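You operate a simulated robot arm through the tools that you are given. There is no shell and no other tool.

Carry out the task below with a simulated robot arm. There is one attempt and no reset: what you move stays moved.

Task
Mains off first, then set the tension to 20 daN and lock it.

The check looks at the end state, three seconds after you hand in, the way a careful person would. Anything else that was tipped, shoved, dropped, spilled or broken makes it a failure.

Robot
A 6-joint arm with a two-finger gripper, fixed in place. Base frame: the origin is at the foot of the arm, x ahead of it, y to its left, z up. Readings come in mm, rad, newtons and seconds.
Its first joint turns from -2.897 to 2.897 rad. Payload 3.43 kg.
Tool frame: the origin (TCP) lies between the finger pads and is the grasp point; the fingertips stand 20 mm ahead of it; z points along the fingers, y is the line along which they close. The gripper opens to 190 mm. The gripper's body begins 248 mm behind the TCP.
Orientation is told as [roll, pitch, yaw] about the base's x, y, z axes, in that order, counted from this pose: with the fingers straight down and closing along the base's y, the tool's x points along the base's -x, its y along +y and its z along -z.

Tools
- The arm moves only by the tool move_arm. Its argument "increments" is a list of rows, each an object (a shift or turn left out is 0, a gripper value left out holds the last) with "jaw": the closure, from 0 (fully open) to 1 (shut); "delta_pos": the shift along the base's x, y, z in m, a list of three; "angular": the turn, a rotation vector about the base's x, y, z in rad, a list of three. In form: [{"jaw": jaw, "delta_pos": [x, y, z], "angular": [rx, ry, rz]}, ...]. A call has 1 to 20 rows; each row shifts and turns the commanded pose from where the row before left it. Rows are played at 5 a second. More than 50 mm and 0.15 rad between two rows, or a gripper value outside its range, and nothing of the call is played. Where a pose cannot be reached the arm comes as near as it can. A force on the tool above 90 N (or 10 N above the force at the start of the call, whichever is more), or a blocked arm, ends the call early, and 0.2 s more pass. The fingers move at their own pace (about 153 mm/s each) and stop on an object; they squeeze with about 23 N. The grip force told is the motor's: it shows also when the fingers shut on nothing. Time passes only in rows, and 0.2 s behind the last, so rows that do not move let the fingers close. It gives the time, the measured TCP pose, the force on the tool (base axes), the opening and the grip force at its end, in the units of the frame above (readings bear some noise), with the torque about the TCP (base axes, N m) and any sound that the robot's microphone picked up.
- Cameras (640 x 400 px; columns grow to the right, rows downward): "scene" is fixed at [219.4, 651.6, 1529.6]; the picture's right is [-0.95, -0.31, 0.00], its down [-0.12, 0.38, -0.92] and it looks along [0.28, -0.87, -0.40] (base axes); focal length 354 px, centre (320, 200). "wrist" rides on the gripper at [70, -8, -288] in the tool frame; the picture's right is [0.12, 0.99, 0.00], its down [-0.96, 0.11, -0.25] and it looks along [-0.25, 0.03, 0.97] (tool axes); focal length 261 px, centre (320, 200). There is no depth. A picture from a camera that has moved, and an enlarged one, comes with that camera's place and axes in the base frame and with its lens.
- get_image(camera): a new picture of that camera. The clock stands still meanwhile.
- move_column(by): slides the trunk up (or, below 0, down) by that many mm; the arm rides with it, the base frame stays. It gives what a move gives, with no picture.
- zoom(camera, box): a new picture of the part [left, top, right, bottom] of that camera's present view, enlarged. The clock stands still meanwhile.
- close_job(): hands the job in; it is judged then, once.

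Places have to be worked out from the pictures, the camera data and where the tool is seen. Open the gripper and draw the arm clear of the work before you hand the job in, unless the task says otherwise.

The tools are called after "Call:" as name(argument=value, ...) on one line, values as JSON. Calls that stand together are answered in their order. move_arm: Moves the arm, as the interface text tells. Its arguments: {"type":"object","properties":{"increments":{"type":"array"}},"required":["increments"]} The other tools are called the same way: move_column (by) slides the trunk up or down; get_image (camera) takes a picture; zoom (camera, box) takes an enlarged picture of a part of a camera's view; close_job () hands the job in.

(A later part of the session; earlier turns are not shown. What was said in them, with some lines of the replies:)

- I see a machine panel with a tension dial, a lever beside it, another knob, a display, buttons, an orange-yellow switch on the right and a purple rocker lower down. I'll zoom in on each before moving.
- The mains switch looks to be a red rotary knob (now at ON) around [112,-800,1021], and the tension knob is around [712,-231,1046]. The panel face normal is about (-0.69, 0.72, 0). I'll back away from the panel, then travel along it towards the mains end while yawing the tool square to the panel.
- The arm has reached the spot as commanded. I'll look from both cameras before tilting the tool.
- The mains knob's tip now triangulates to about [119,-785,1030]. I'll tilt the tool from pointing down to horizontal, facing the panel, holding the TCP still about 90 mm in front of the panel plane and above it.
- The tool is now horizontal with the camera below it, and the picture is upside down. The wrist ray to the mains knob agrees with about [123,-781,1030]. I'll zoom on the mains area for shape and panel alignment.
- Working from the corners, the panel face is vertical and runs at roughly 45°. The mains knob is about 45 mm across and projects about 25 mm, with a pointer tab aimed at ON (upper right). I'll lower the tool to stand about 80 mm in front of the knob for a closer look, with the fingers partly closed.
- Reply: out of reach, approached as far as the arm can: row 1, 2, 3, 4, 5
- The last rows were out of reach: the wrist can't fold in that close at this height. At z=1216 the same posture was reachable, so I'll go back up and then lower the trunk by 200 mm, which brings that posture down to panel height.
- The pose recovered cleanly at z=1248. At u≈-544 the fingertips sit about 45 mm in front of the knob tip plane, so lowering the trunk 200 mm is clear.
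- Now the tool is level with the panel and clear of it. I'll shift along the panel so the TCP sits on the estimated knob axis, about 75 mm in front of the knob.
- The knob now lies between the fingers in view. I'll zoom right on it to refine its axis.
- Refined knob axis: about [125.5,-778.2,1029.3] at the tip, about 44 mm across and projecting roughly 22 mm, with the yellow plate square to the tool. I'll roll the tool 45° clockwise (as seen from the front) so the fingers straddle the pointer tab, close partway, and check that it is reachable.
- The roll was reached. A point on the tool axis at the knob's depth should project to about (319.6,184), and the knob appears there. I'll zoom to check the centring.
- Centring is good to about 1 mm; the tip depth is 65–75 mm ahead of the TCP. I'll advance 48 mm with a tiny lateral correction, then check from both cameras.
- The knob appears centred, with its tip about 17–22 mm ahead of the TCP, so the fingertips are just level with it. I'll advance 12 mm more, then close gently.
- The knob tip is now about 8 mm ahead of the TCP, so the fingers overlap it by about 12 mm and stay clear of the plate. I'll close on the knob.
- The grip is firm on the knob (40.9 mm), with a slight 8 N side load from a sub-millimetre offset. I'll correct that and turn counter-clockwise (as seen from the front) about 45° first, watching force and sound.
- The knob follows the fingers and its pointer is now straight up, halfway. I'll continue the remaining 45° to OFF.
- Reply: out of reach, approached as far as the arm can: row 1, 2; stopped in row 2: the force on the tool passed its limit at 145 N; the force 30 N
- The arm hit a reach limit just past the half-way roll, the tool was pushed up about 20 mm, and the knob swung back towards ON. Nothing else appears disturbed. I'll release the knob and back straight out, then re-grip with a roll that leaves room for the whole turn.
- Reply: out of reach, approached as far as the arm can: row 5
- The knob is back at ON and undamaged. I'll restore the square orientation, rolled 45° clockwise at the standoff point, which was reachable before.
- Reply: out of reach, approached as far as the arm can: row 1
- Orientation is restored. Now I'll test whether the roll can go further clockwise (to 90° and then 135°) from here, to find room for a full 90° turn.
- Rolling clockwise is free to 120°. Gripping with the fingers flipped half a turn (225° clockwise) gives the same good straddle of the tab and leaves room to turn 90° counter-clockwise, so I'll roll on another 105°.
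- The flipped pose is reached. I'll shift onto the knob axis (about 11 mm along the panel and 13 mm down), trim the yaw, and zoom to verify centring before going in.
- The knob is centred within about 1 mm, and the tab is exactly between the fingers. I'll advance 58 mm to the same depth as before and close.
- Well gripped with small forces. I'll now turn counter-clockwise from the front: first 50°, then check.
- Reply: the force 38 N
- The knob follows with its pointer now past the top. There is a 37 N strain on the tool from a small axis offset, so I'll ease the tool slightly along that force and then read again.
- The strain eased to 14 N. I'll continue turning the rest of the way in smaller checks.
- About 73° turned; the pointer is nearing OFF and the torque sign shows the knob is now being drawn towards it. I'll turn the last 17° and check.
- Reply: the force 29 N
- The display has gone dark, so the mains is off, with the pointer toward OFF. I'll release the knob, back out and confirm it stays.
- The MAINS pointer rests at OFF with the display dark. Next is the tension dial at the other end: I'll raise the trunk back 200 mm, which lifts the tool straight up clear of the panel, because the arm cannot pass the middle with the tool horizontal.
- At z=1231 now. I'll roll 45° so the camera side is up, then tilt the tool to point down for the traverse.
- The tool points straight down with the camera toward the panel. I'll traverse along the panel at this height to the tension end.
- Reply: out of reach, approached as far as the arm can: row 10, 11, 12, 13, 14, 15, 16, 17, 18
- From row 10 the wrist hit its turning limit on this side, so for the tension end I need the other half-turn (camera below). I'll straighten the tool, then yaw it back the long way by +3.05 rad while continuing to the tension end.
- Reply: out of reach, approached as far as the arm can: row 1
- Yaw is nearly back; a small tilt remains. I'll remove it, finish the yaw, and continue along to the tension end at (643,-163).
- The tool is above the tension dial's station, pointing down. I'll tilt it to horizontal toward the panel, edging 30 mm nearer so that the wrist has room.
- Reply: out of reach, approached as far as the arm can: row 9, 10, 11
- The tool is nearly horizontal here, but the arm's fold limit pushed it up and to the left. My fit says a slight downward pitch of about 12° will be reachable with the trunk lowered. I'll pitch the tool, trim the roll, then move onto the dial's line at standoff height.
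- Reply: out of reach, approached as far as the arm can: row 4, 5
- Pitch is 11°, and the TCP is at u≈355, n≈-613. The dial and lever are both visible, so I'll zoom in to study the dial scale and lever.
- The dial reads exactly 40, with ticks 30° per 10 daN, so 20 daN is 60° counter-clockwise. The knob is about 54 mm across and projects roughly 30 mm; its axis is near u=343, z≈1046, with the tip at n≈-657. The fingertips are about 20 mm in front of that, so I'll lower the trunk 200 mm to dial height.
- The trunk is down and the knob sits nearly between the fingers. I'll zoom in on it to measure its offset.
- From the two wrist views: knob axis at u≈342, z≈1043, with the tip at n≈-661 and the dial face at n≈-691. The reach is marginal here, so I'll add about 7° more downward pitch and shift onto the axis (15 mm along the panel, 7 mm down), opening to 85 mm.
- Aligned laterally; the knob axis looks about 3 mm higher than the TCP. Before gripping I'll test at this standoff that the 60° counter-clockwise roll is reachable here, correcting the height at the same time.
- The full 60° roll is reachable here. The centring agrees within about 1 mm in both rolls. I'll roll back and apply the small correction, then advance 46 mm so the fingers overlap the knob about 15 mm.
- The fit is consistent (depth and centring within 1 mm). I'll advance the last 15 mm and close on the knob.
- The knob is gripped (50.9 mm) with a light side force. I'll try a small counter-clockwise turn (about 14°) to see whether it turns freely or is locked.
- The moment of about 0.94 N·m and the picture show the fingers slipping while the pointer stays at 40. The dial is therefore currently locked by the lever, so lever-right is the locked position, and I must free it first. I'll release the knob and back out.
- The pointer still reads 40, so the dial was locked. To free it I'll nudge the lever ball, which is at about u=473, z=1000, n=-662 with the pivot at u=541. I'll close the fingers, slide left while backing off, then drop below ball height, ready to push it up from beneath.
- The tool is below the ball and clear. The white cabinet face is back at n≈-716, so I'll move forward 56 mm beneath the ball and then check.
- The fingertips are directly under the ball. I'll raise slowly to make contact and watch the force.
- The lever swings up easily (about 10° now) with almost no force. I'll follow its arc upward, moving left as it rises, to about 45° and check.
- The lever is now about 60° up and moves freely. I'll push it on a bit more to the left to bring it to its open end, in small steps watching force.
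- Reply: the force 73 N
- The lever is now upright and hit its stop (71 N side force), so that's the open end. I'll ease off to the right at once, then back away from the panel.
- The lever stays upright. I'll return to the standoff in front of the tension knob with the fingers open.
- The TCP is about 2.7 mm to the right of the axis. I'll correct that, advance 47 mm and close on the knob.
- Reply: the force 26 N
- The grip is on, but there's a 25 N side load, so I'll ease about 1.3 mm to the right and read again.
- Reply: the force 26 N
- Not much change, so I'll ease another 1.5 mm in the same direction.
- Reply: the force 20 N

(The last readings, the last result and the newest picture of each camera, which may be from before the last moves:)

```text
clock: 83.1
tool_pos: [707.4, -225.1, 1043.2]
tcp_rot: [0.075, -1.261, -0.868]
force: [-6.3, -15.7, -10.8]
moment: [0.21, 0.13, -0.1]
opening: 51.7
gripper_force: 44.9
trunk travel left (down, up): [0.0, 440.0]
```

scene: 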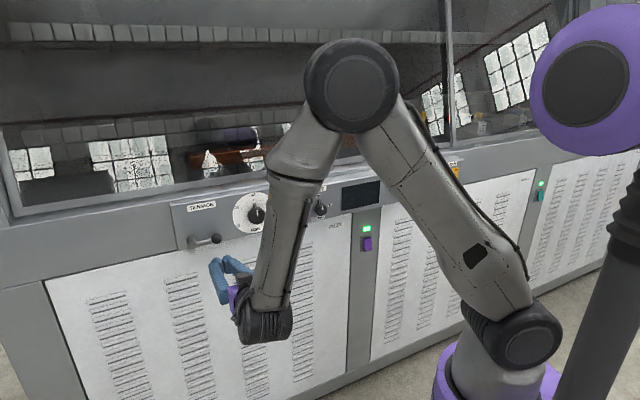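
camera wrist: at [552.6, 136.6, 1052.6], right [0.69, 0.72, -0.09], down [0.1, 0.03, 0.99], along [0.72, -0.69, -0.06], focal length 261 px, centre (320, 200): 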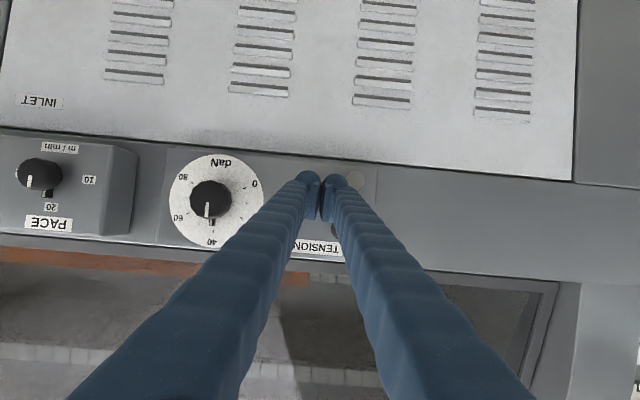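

Improving (now about 20 N). One more small trim, then a first 14° of counter-clockwise turn to check that the knob now moves.

Call:
move_arm(increments=[{"delta_pos": [-0.0007, -0.0007, -0.0007]}, {"angular": [-0.0566, 0.0566, 0]}, {"angular": [-0.0566, 0.0566, 0]}, {"angular": [-0.0566, 0.0566, 0]}, {}])

Call:
zoom(camera="wrist", box=[260, 130, 380, 240])

```text
clock: 84.3
tool_pos: [708.5, -226.3, 1044.2]
tcp_rot: [-0.638, -1.197, -0.194]
force: [-1.6, -4.2, -6.6]
moment: [0.08, 0.07, -0.01]
opening: 51.8
gripper_force: 45.4
trunk travel left (down, up): [0.0, 440.0]
```

```text
3.64 times, centred on (320, 185) of wrist
camera zoom: at [497.5, -16.5, 1064.6], right [0.65, 0.69, -0.33], down [0.27, 0.19, 0.94], along [0.71, -0.7, -0.06], focal length 948 px, centre (320, 254)
```

zoom: 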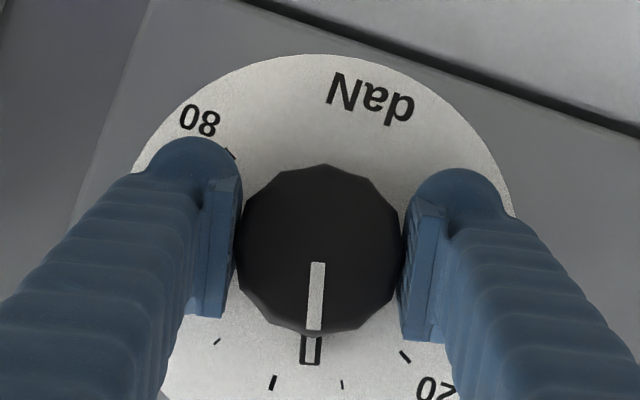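

The knob now turns with the fingers at very low torque, so the dial is free. I'll continue to about 41° and check forces.

Call:
move_arm(increments=[{"angular": [-0.0566, 0.0566, 0]}, {"angular": [-0.0566, 0.0566, 0]}, {"angular": [-0.0566, 0.0566, 0]}, {"angular": [-0.0566, 0.0566, 0]}, {"angular": [-0.0566, 0.0566, 0]}, {"angular": [-0.0566, 0.0566, 0]}, {}])

Call:
zoom(camera="wrist", box=[260, 130, 380, 240])

```text
clock: 85.9
tool_pos: [706.1, -225.1, 1043.3]
tcp_rot: [-1.234, -0.822, 0.326]
force: [9.5, -12.9, 9.5]
moment: [-0.01, -0.03, -0.14]
opening: 51.6
gripper_force: 44.7
trunk travel left (down, up): [0.0, 440.0]
```

```text
3.64 times, centred on (320, 185) of wrist
camera zoom: at [503.8, -9.7, 1062.3], right [0.47, 0.5, -0.72], down [0.55, 0.47, 0.69], along [0.69, -0.72, -0.06], focal length 948 px, centre (320, 254)
```

zoom: 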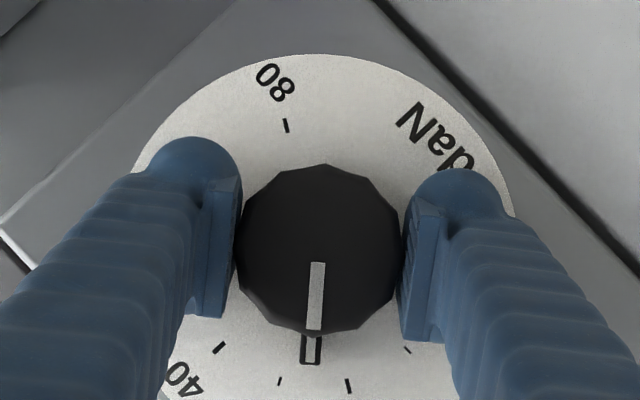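

Pointer is between 30 and 20 after 41°, and forces are small. I'll turn the remaining 18.75°.

Call:
move_arm(increments=[{"angular": [-0.0578, 0.0578, 0]}, {"angular": [-0.0578, 0.0578, 0]}, {"angular": [-0.0578, 0.0578, 0]}, {"angular": [-0.0578, 0.0578, 0]}, {}, {}])

Call:
zoom(camera="wrist", box=[260, 130, 380, 240])

```text
clock: 87.3
tool_pos: [707.2, -226.5, 1044.3]
tcp_rot: [-1.399, -0.523, 0.431]
force: [11.8, -10.8, 19.4]
moment: [-0.16, -0.2, 0.06]
opening: 51.7
gripper_force: 45.1
trunk travel left (down, up): [0.0, 440.0]
```

```text
3.64 times, centred on (320, 185) of wrist
camera zoom: at [507.3, -5.9, 1058.7], right [0.28, 0.31, -0.91], down [0.68, 0.6, 0.42], along [0.68, -0.73, -0.05], focal length 948 px, centre (320, 254)
```

zoom: 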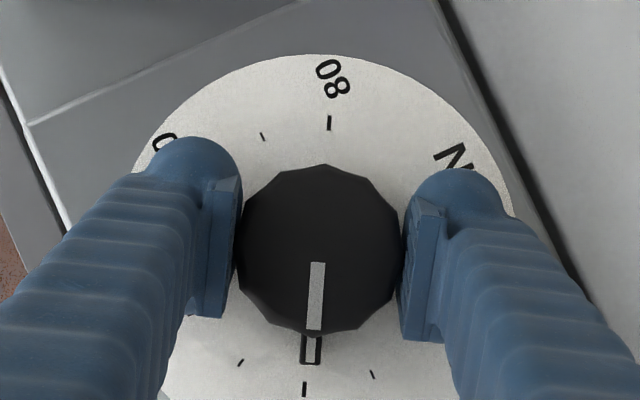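

The 20 tick now lines up with the pointer just as the 40 tick did at the start. I'll open the fingers, back out, and check the reading.

Call:
move_arm(increments=[{"jaw": 0.55}, {}, {"delta_pos": [-0.0106, 0.0106, 0]}, {"delta_pos": [-0.0106, 0.0106, 0]}, {"delta_pos": [-0.0106, 0.0106, 0]}, {}])

Call:
zoom(camera="wrist", box=[260, 130, 380, 240])

Call:
zoom(camera="scene", box=[160, 160, 300, 260])

```text
clock: 88.7
tool_pos: [674.9, -193.8, 1043.0]
tcp_rot: [-1.4, -0.522, 0.429]
force: [-0.9, -0.1, 0.7]
moment: [0.01, 0.0, -0.01]
opening: 85.5
gripper_force: 0.0
trunk travel left (down, up): [0.0, 440.0]
```

```text
3.64 times, centred on (320, 185) of wrist
camera zoom: at [475.7, 27.2, 1058.0], right [0.28, 0.31, -0.91], down [0.68, 0.6, 0.42], along [0.68, -0.73, -0.05], focal length 948 px, centre (320, 254)
```

zoom: 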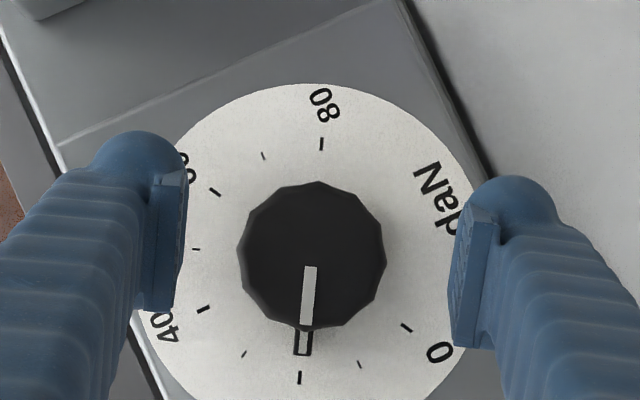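

```text
4.00 times, centred on (230, 210) of scene
camera zoom: at [219.4, 651.6, 1529.6], right [-0.95, -0.31, 0.0], down [-0.12, 0.38, -0.92], along [0.28, -0.87, -0.4], focal length 1416 px, centre (680, 160)
```

zoom: 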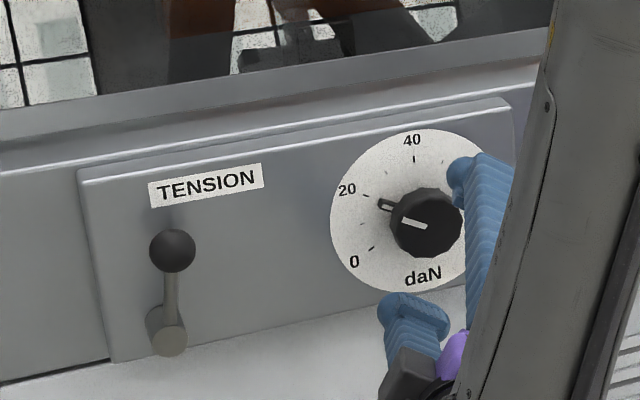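

The pointer is at about 20. I'll zoom in more tightly to read it to a fraction of a division.

Call:
zoom(camera="wrist", box=[290, 160, 346, 244])

Call:
zoom(camera="wrist", box=[300, 200, 330, 240])

Call:
zoom(camera="scene", box=[238, 185, 283, 235])

```text
4.76 times, centred on (318, 202) of wrist
camera zoom: at [475.7, 27.2, 1058.0], right [0.28, 0.31, -0.91], down [0.68, 0.6, 0.42], along [0.68, -0.73, -0.05], focal length 1241 px, centre (330, 190)
```

zoom: 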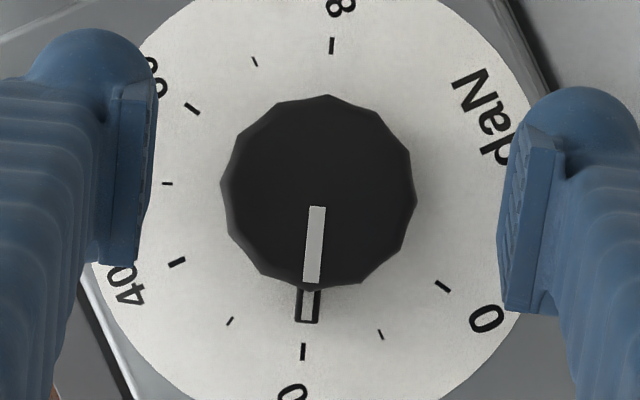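

```text
10.00 times, centred on (315, 220) of wrist
camera zoom: at [475.7, 27.2, 1058.0], right [0.28, 0.31, -0.91], down [0.68, 0.6, 0.42], along [0.68, -0.73, -0.05], focal length 2606 px, centre (370, 0)
```

zoom: 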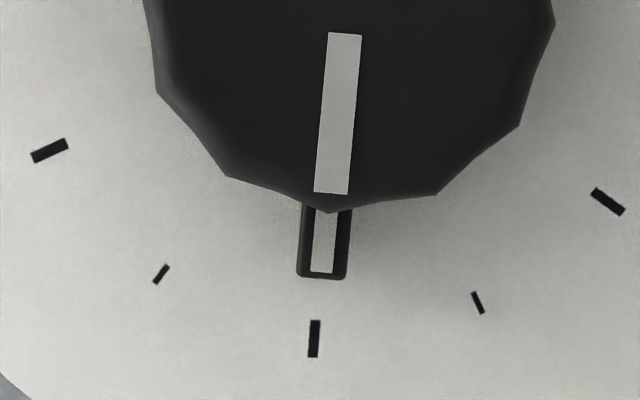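

```text
8.00 times, centred on (260, 210) of scene
camera zoom: at [219.4, 651.6, 1529.6], right [-0.95, -0.31, 0.0], down [-0.12, 0.38, -0.92], along [0.28, -0.87, -0.4], focal length 2831 px, centre (796, 120)
```

zoom: 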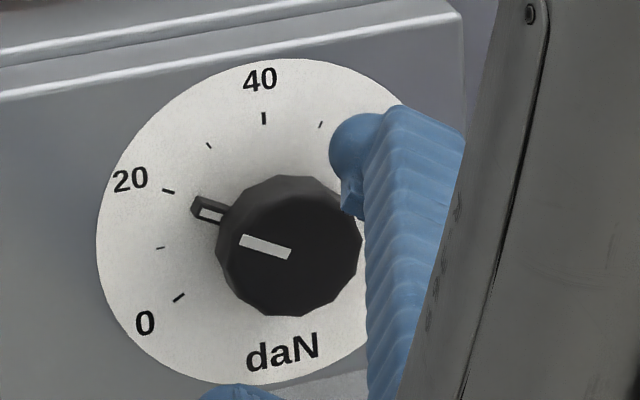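

At 10× the pointer lies on the 20 tick to within about 0.1 daN, so the tension is set. Now I'll lock it: roll the tool back, close the fingers, and go round to the left of the upright lever at standoff.

Call:
move_arm(increments=[{"delta_pos": [-0.0035, 0.0035, 0], "angular": [0.0926, -0.0926, 0]}, {"angular": [0.0926, -0.0926, 0]}, {"angular": [0.0926, -0.0926, 0]}, {"angular": [0.0926, -0.0926, 0]}, {"angular": [0.0926, -0.0926, 0]}, {"angular": [0.0926, -0.0926, 0]}, {"angular": [0.0926, -0.0926, 0]}, {"jaw": 1.0, "angular": [0.0926, -0.0926, 0]}, {"delta_pos": [0.023, 0.0279, 0.0033]}, {"delta_pos": [0.023, 0.0279, 0.0033]}, {"delta_pos": [0.023, 0.0279, 0.0033]}, {"delta_pos": [0.023, 0.0279, 0.0033]}, {"delta_pos": [0.023, 0.0279, 0.0033]}, {"delta_pos": [0.023, 0.0279, 0.0033]}, {"delta_pos": [0.023, 0.0279, 0.0033]}, {}])

Call:
get_image(camera="wrist")

Call:
zoom(camera="scene", box=[140, 160, 280, 260])

```text
clock: 92.1
tool_pos: [834.3, 5.2, 1068.7]
tcp_rot: [0.078, -1.263, -0.871]
force: [-0.2, 0.5, 0.7]
moment: [-0.04, -0.03, -0.01]
opening: 0.0
gripper_force: 22.8
trunk travel left (down, up): [0.0, 440.0]
```

```text
taken
camera wrist: at [620.7, 210.8, 1088.7], right [0.69, 0.72, -0.09], down [0.1, 0.02, 0.99], along [0.72, -0.69, -0.06], focal length 261 px, centre (320, 200)
```

wrist: 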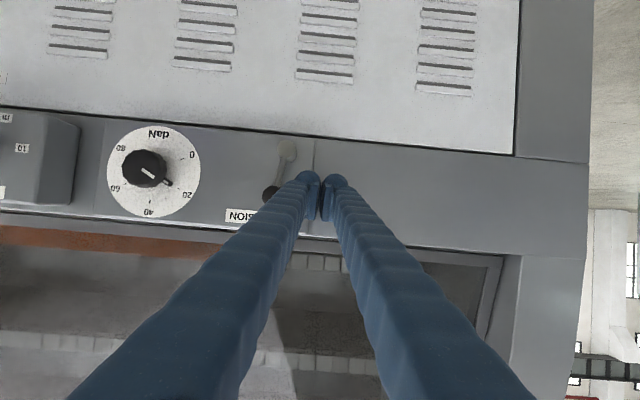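

```text
4.00 times, centred on (210, 210) of scene
camera zoom: at [219.4, 651.6, 1529.6], right [-0.95, -0.31, 0.0], down [-0.12, 0.38, -0.92], along [0.28, -0.87, -0.4], focal length 1416 px, centre (760, 160)
```

zoom: 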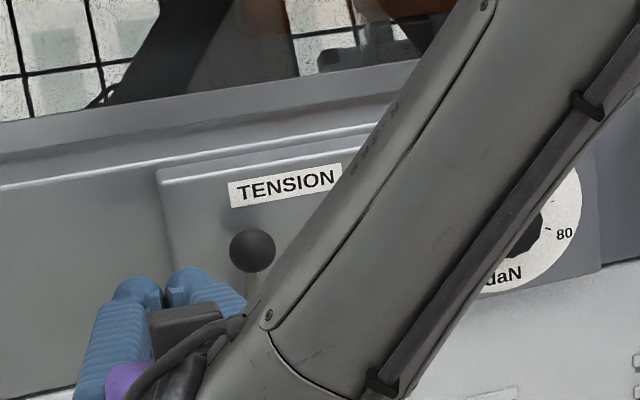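

The fingers are left of the lever at standoff, with about 20 mm of side clearance. I'll go forward to lever depth, then check.

Call:
move_arm(increments=[{"delta_pos": [0.0125, -0.0125, 0]}, {"delta_pos": [0.0125, -0.0125, 0]}, {"delta_pos": [0.0125, -0.0125, 0]}, {"delta_pos": [0.0115, -0.0115, 0]}, {}])

Call:
zoom(camera="wrist", box=[230, 110, 390, 270])

Call:
zoom(camera="scene", box=[140, 160, 280, 260])

```text
clock: 93.3
tool_pos: [881.8, -45.8, 1067.7]
tcp_rot: [0.078, -1.262, -0.872]
force: [-1.1, -0.1, -0.6]
moment: [-0.02, 0.02, -0.01]
opening: 0.0
gripper_force: 23.4
trunk travel left (down, up): [0.0, 440.0]
```

```text
2.50 times, centred on (310, 190) of wrist
camera zoom: at [668.8, 160.9, 1086.8], right [0.69, 0.72, -0.09], down [0.1, 0.02, 0.99], along [0.72, -0.69, -0.06], focal length 652 px, centre (345, 225)
```

zoom: 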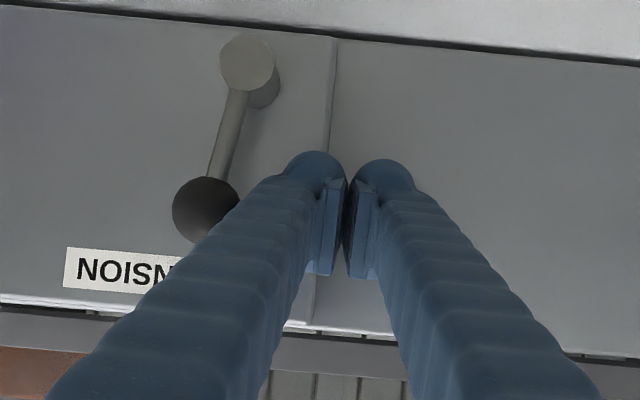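

```text
4.00 times, centred on (210, 210) of scene
camera zoom: at [219.4, 651.6, 1529.6], right [-0.95, -0.31, 0.0], down [-0.12, 0.38, -0.92], along [0.28, -0.87, -0.4], focal length 1416 px, centre (760, 160)
```

zoom: 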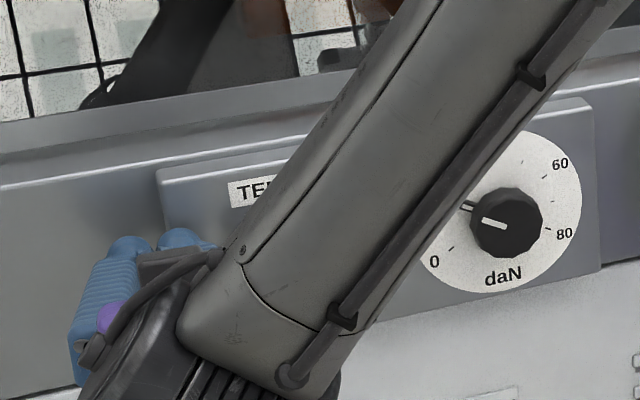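

The lever leans about 11° right of upright and the fingers are left of it at its depth. I'll push it to the right slowly toward its locked side, checking midway.

Call:
move_arm(increments=[{"delta_pos": [-0.0052, -0.0052, -0.001]}, {"delta_pos": [-0.0052, -0.0052, -0.001]}, {"delta_pos": [-0.0052, -0.0052, -0.001]}, {"delta_pos": [-0.0052, -0.0052, -0.001]}, {"delta_pos": [-0.0052, -0.0052, -0.001]}, {"delta_pos": [-0.0052, -0.0052, -0.001]}, {"delta_pos": [-0.0052, -0.0052, 0]}, {"delta_pos": [-0.0052, -0.0052, 0]}, {"delta_pos": [-0.0052, -0.0052, 0]}, {}])

Call:
zoom(camera="wrist", box=[230, 110, 390, 270])

```text
clock: 95.5
tool_pos: [833.7, -90.5, 1061.3]
tcp_rot: [0.079, -1.263, -0.874]
force: [0.3, 0.8, 0.6]
moment: [0.05, -0.04, 0.01]
opening: 0.1
gripper_force: 23.1
trunk travel left (down, up): [0.0, 440.0]
```

```text
2.50 times, centred on (310, 190) of wrist
camera zoom: at [621.1, 115.4, 1080.6], right [0.69, 0.72, -0.09], down [0.1, 0.02, 0.99], along [0.72, -0.69, -0.06], focal length 652 px, centre (345, 225)
```

zoom: 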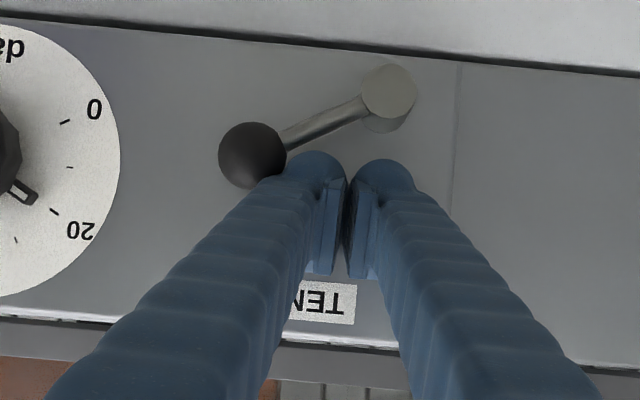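

The lever is down to about 30° and moving freely. I'll lift over the ball, shift right so the fingers sit above it, and then press down.

Call:
move_arm(increments=[{"delta_pos": [0.0015, 0.0015, 0.014]}, {"delta_pos": [0, 0, 0.014]}, {"delta_pos": [-0.0125, -0.0125, 0]}, {"delta_pos": [-0.0125, -0.0125, 0]}, {"delta_pos": [-0.0125, -0.0125, 0]}, {}])

Call:
zoom(camera="wrist", box=[230, 90, 390, 250])

```text
clock: 96.9
tool_pos: [798.9, -127.5, 1088.1]
tcp_rot: [0.079, -1.261, -0.873]
force: [-0.1, -0.4, 0.0]
moment: [0.06, -0.02, -0.01]
opening: 0.0
gripper_force: 22.3
trunk travel left (down, up): [0.0, 440.0]
```

```text
2.50 times, centred on (310, 170) of wrist
camera zoom: at [585.6, 79.2, 1108.6], right [0.69, 0.72, -0.09], down [0.1, 0.02, 0.99], along [0.72, -0.69, -0.06], focal length 652 px, centre (345, 275)
```

zoom: 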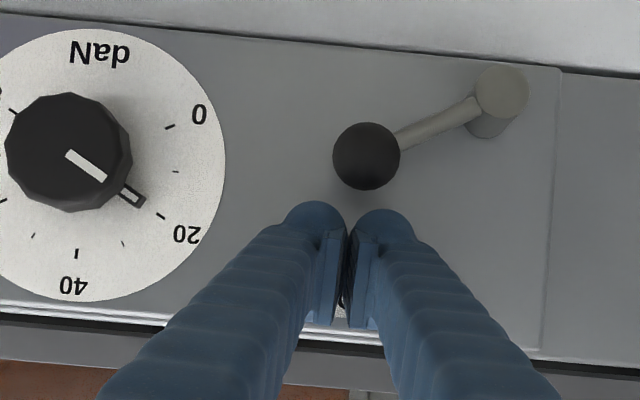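

The fingers are above the ball, the lever is at about 30° and the dial still reads 20. I'll press down gradually.

Call:
move_arm(increments=[{"delta_pos": [0.001, 0.001, -0.007]}, {"delta_pos": [0, 0, -0.007]}, {"delta_pos": [0, 0, -0.007]}, {"delta_pos": [0, 0, -0.006]}, {"delta_pos": [0, 0, -0.006]}, {"delta_pos": [0, 0, -0.006]}, {}])

Call:
zoom(camera="wrist", box=[230, 90, 390, 250])

```text
clock: 98.5
tool_pos: [800.0, -126.1, 1049.4]
tcp_rot: [0.079, -1.264, -0.872]
force: [0.3, -0.5, -0.2]
moment: [-0.03, 0.0, 0.02]
opening: 0.0
gripper_force: 34.5
trunk travel left (down, up): [0.0, 440.0]
```

```text
2.50 times, centred on (310, 170) of wrist
camera zoom: at [586.8, 80.6, 1069.4], right [0.69, 0.72, -0.09], down [0.1, 0.02, 0.99], along [0.72, -0.69, -0.06], focal length 652 px, centre (345, 275)
```

zoom: 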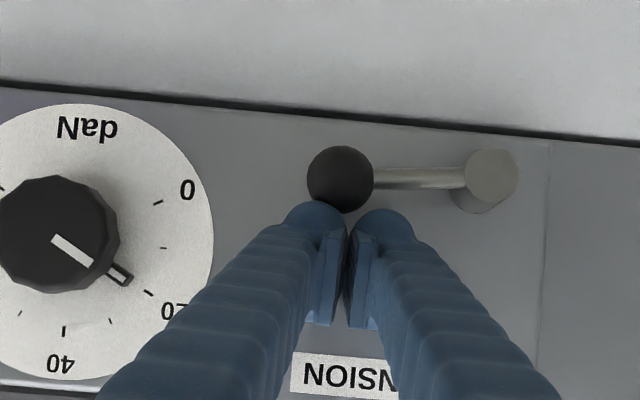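

The lever is down to about 6°. I'll keep pressing in small steps until it meets its stop.

Call:
move_arm(increments=[{"delta_pos": [0, 0, -0.003]}, {"delta_pos": [0, 0, -0.003]}, {"delta_pos": [0, 0, -0.002]}, {}])

Call:
zoom(camera="wrist", box=[230, 90, 390, 250])

```text
clock: 99.5
tool_pos: [800.7, -126.1, 1042.6]
tcp_rot: [0.08, -1.262, -0.872]
force: [0.0, -0.6, 0.7]
moment: [0.0, 0.01, 0.0]
opening: 0.0
gripper_force: 34.4
trunk travel left (down, up): [0.0, 440.0]
```

```text
2.50 times, centred on (310, 170) of wrist
camera zoom: at [587.0, 80.3, 1062.0], right [0.69, 0.72, -0.09], down [0.1, 0.02, 0.99], along [0.72, -0.69, -0.06], focal length 652 px, centre (345, 275)
```

zoom: 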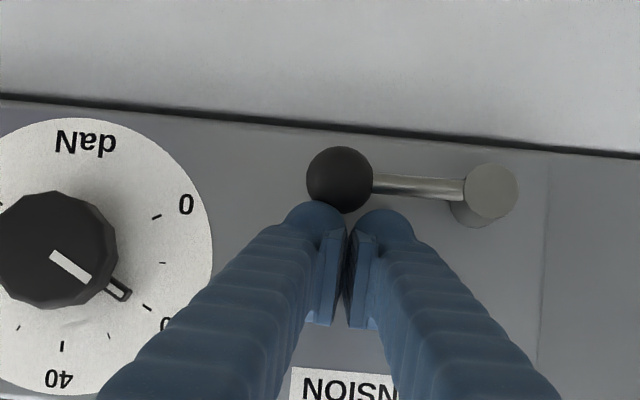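

The lever is back at its original horizontal angle. I'll press 2 mm more to feel whether it's against the stop.

Call:
move_arm(increments=[{"delta_pos": [0, 0, -0.002]}, {}])

Call:
zoom(camera="wrist", box=[230, 90, 390, 250])

```text
clock: 100.1
tool_pos: [800.7, -126.6, 1041.0]
tcp_rot: [0.083, -1.264, -0.875]
force: [1.2, 0.1, 9.2]
moment: [-0.06, 0.03, -0.04]
opening: 0.0
gripper_force: 33.9
trunk travel left (down, up): [0.0, 440.0]
```

```text
2.50 times, centred on (310, 170) of wrist
camera zoom: at [586.8, 80.1, 1060.3], right [0.69, 0.72, -0.09], down [0.1, 0.03, 0.99], along [0.72, -0.69, -0.06], focal length 652 px, centre (345, 275)
```

zoom: 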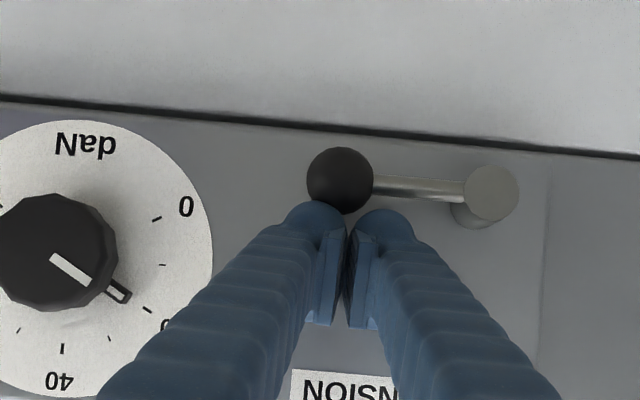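

The upward force has risen to 9 N, so the lever is at its stop. I'll press one more millimetre to seat it, then lift off and back away.

Call:
move_arm(increments=[{"delta_pos": [0, 0, -0.001]}, {}])

Call:
move_arm(increments=[{"delta_pos": [0, 0, 0.006]}, {"delta_pos": [0, 0, 0.012]}, {"delta_pos": [-0.0106, 0.0106, 0]}, {"delta_pos": [-0.0141, 0.0141, 0]}, {"delta_pos": [-0.0177, 0.0177, 0]}, {}])

Call:
get_image(camera="wrist")

Call:
zoom(camera="wrist", box=[180, 100, 300, 260])

Call:
get_image(camera="scene")

```text
clock: 100.7
tool_pos: [800.4, -125.9, 1040.7]
tcp_rot: [0.086, -1.265, -0.877]
force: [5.1, -3.1, 18.7]
moment: [-0.26, -0.07, 0.03]
opening: 0.0
gripper_force: 34.4
trunk travel left (down, up): [0.0, 440.0]
```

```text
clock: 102.1
tool_pos: [756.6, -85.2, 1056.9]
tcp_rot: [0.08, -1.263, -0.873]
force: [0.5, -0.4, 0.0]
moment: [0.02, 0.01, 0.05]
opening: 0.0
gripper_force: 34.6
trunk travel left (down, up): [0.0, 440.0]
```

```text
taken
camera wrist: at [543.5, 121.9, 1076.6], right [0.69, 0.72, -0.09], down [0.1, 0.02, 0.99], along [0.72, -0.69, -0.06], focal length 261 px, centre (320, 200)
```

wrist: 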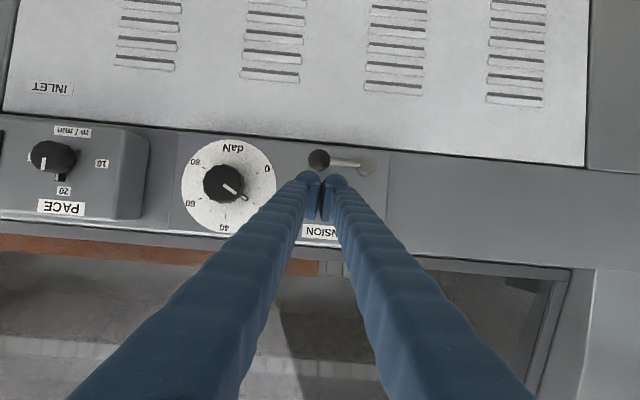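

```text
2.50 times, centred on (240, 180) of wrist
camera zoom: at [543.5, 121.9, 1076.6], right [0.69, 0.72, -0.09], down [0.1, 0.02, 0.99], along [0.72, -0.69, -0.06], focal length 652 px, centre (520, 250)
```

zoom: 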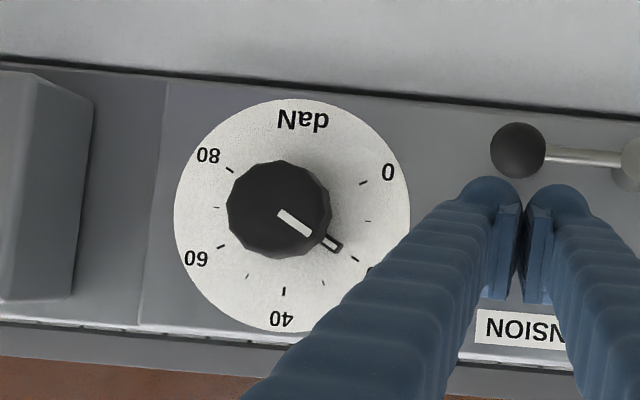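

```text
taken
```

scene: 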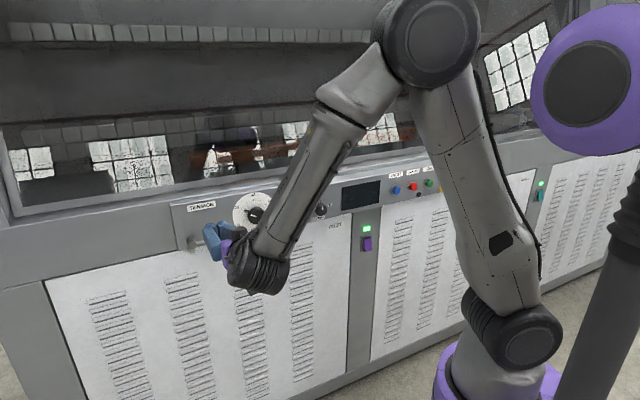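

The lever is seated at its locked stop and the dial still shows 20. I'll open the gripper, then raise the trunk to draw the arm clear above the panel.

Call:
move_arm(increments=[{"jaw": 0.5, "delta_pos": [-0.0141, 0.0141, 0]}, {"jaw": 0.3}, {}])

Call:
move_column(by=240)

Call:
get_image(camera="scene")

Call:
get_image(camera="wrist")

```text
clock: 102.9
tool_pos: [742.6, -70.6, 1057.4]
tcp_rot: [0.077, -1.26, -0.873]
force: [0.3, -0.1, 0.1]
moment: [-0.01, 0.0, -0.04]
opening: 133.5
gripper_force: 0.1
trunk travel left (down, up): [0.0, 440.0]
```

```text
clock: 105.4
tool_pos: [743.0, -70.9, 1296.7]
tcp_rot: [0.078, -1.262, -0.871]
force: [-0.3, -0.5, 0.0]
moment: [0.0, -0.03, -0.01]
opening: 133.1
gripper_force: 0.0
trunk travel left (down, up): [-240.0, 200.0]
```

```text
taken
```

scene: 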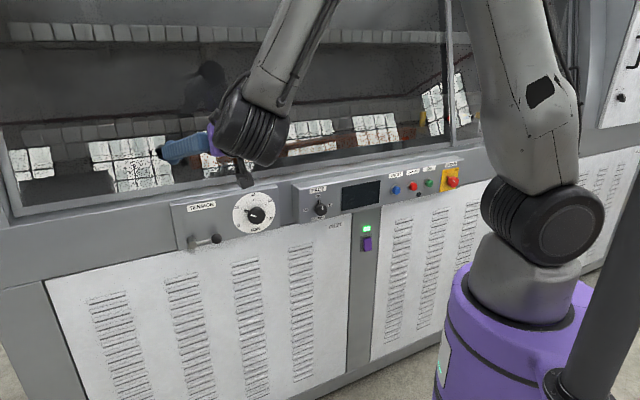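

```text
taken
camera wrist: at [529.6, 135.4, 1316.9], right [0.69, 0.72, -0.09], down [0.1, 0.02, 0.99], along [0.72, -0.69, -0.06], focal length 261 px, centre (320, 200)
```

wrist: 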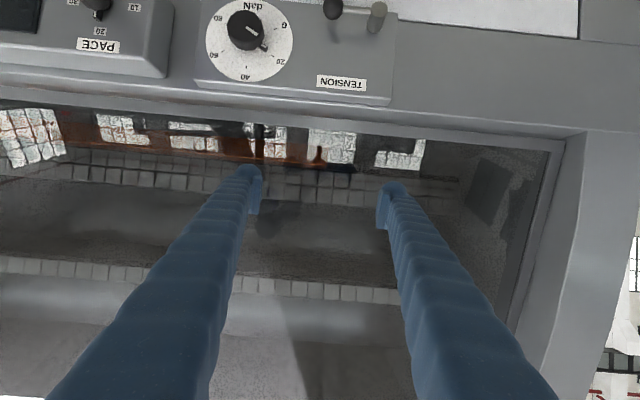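

The arm is up and the panel is visible again. I'll zoom in to verify the dial, lever and mains before handing in.

Call:
zoom(camera="scene", box=[175, 180, 295, 260])

Call:
zoom(camera="scene", box=[370, 145, 480, 215])

Call:
zoom(camera="wrist", box=[195, 0, 305, 90])

Call:
zoom(camera="scene", box=[290, 160, 390, 260])

```text
5.00 times, centred on (235, 220) of scene
camera zoom: at [219.4, 651.6, 1529.6], right [-0.95, -0.31, 0.0], down [-0.12, 0.38, -0.92], along [0.28, -0.87, -0.4], focal length 1769 px, centre (745, 100)
```

zoom: 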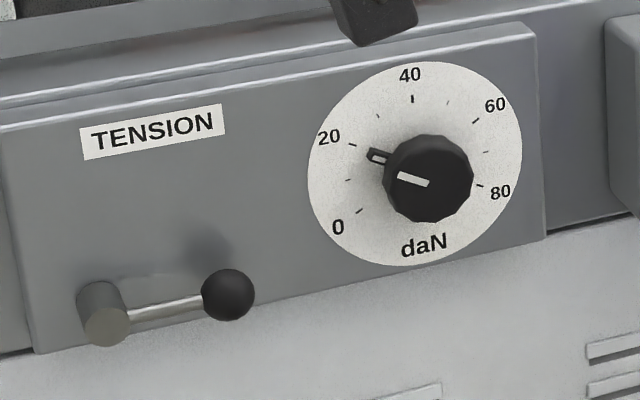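

```text
5.71 times, centred on (425, 180) of scene
camera zoom: at [219.4, 651.6, 1529.6], right [-0.95, -0.31, 0.0], down [-0.12, 0.38, -0.92], along [0.28, -0.87, -0.4], focal length 2022 px, centre (-280, 314)
```

zoom: 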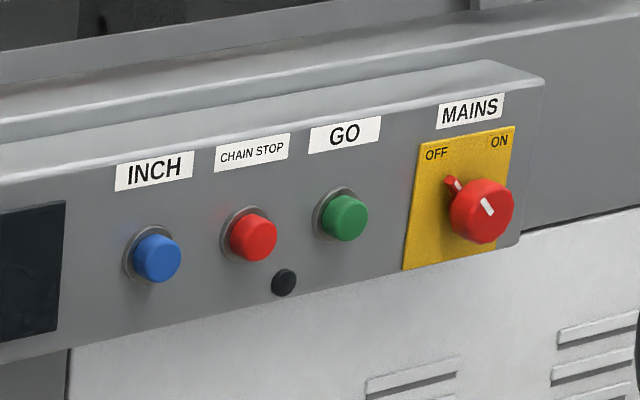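

```text
4.44 times, centred on (250, 45) of wrist
camera zoom: at [529.6, 135.4, 1316.9], right [0.69, 0.72, -0.09], down [0.1, 0.02, 0.99], along [0.72, -0.69, -0.06], focal length 1158 px, centre (631, 889)
```

zoom: 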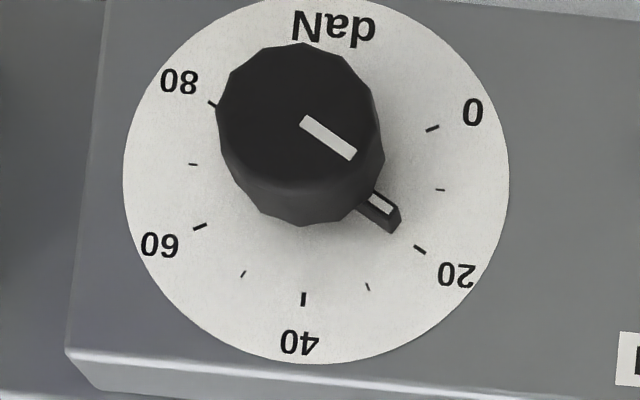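

```text
4.00 times, centred on (340, 210) of scene
camera zoom: at [219.4, 651.6, 1529.6], right [-0.95, -0.31, 0.0], down [-0.12, 0.38, -0.92], along [0.28, -0.87, -0.4], focal length 1416 px, centre (240, 160)
```

zoom: 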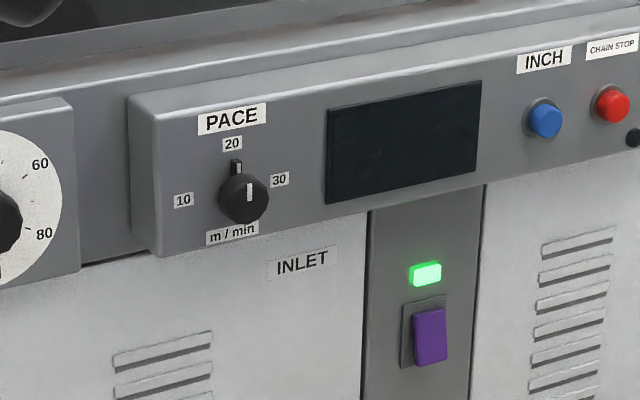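

Everything checks out: MAINS is at OFF with the display dark, the dial is at 20, the lever is back at its locked stop, and PACE and the buttons are untouched. I'll raise the trunk a bit more so the arm is well clear before handing in.

Call:
move_column(by=150)

Call:
get_image(camera="scene")

```text
clock: 107.1
tool_pos: [742.7, -71.8, 1446.3]
tcp_rot: [0.079, -1.261, -0.872]
force: [-0.2, -0.2, -0.4]
moment: [-0.03, 0.01, 0.01]
opening: 132.8
gripper_force: 0.0
trunk travel left (down, up): [-390.0, 50.0]
```

```text
taken
```

scene: 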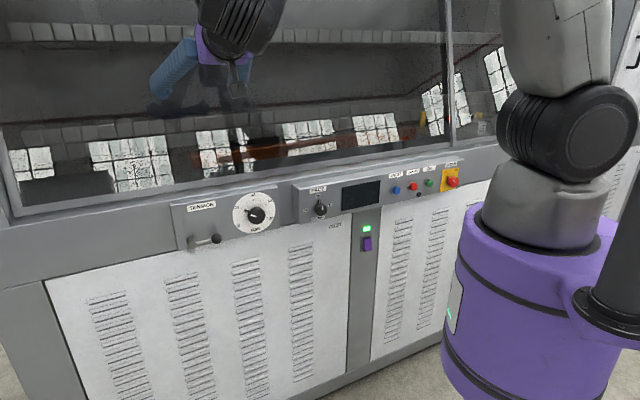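

The arm is clear of the panel with the gripper open, and the end state is as asked: mains off, tension at 20 daN, lever locked. I'm handing in the job.

Call:
close_job()

```text
The job is handed in.
```

I turned the mains off first, then set the tension to 20 daN and locked it. The job is handed in.

- **Mains:** the MAINS knob points to OFF and the panel display has gone dark. On the first try the arm reached its limit partway and the knob swung back to ON. I re-gripped it and turned it fully. The green lamp by the purple switch near INLET stayed lit.
- **Tension:** the dial was locked at 40 when I started, so I swung the lever up to free it. I then turned the knob to 20. A close-up shows the pointer on the 20 mark to within about 0.1 daN.
- **Lock:** the lever has no markings. I took its original position as locked, because the dial would not turn with it there. I pushed it back down to that position until it met its stop. I did not try turning the dial again afterwards.

In the final pictures the PACE knob and the buttons are as they were. The gripper is open and the arm is clear of the panel.
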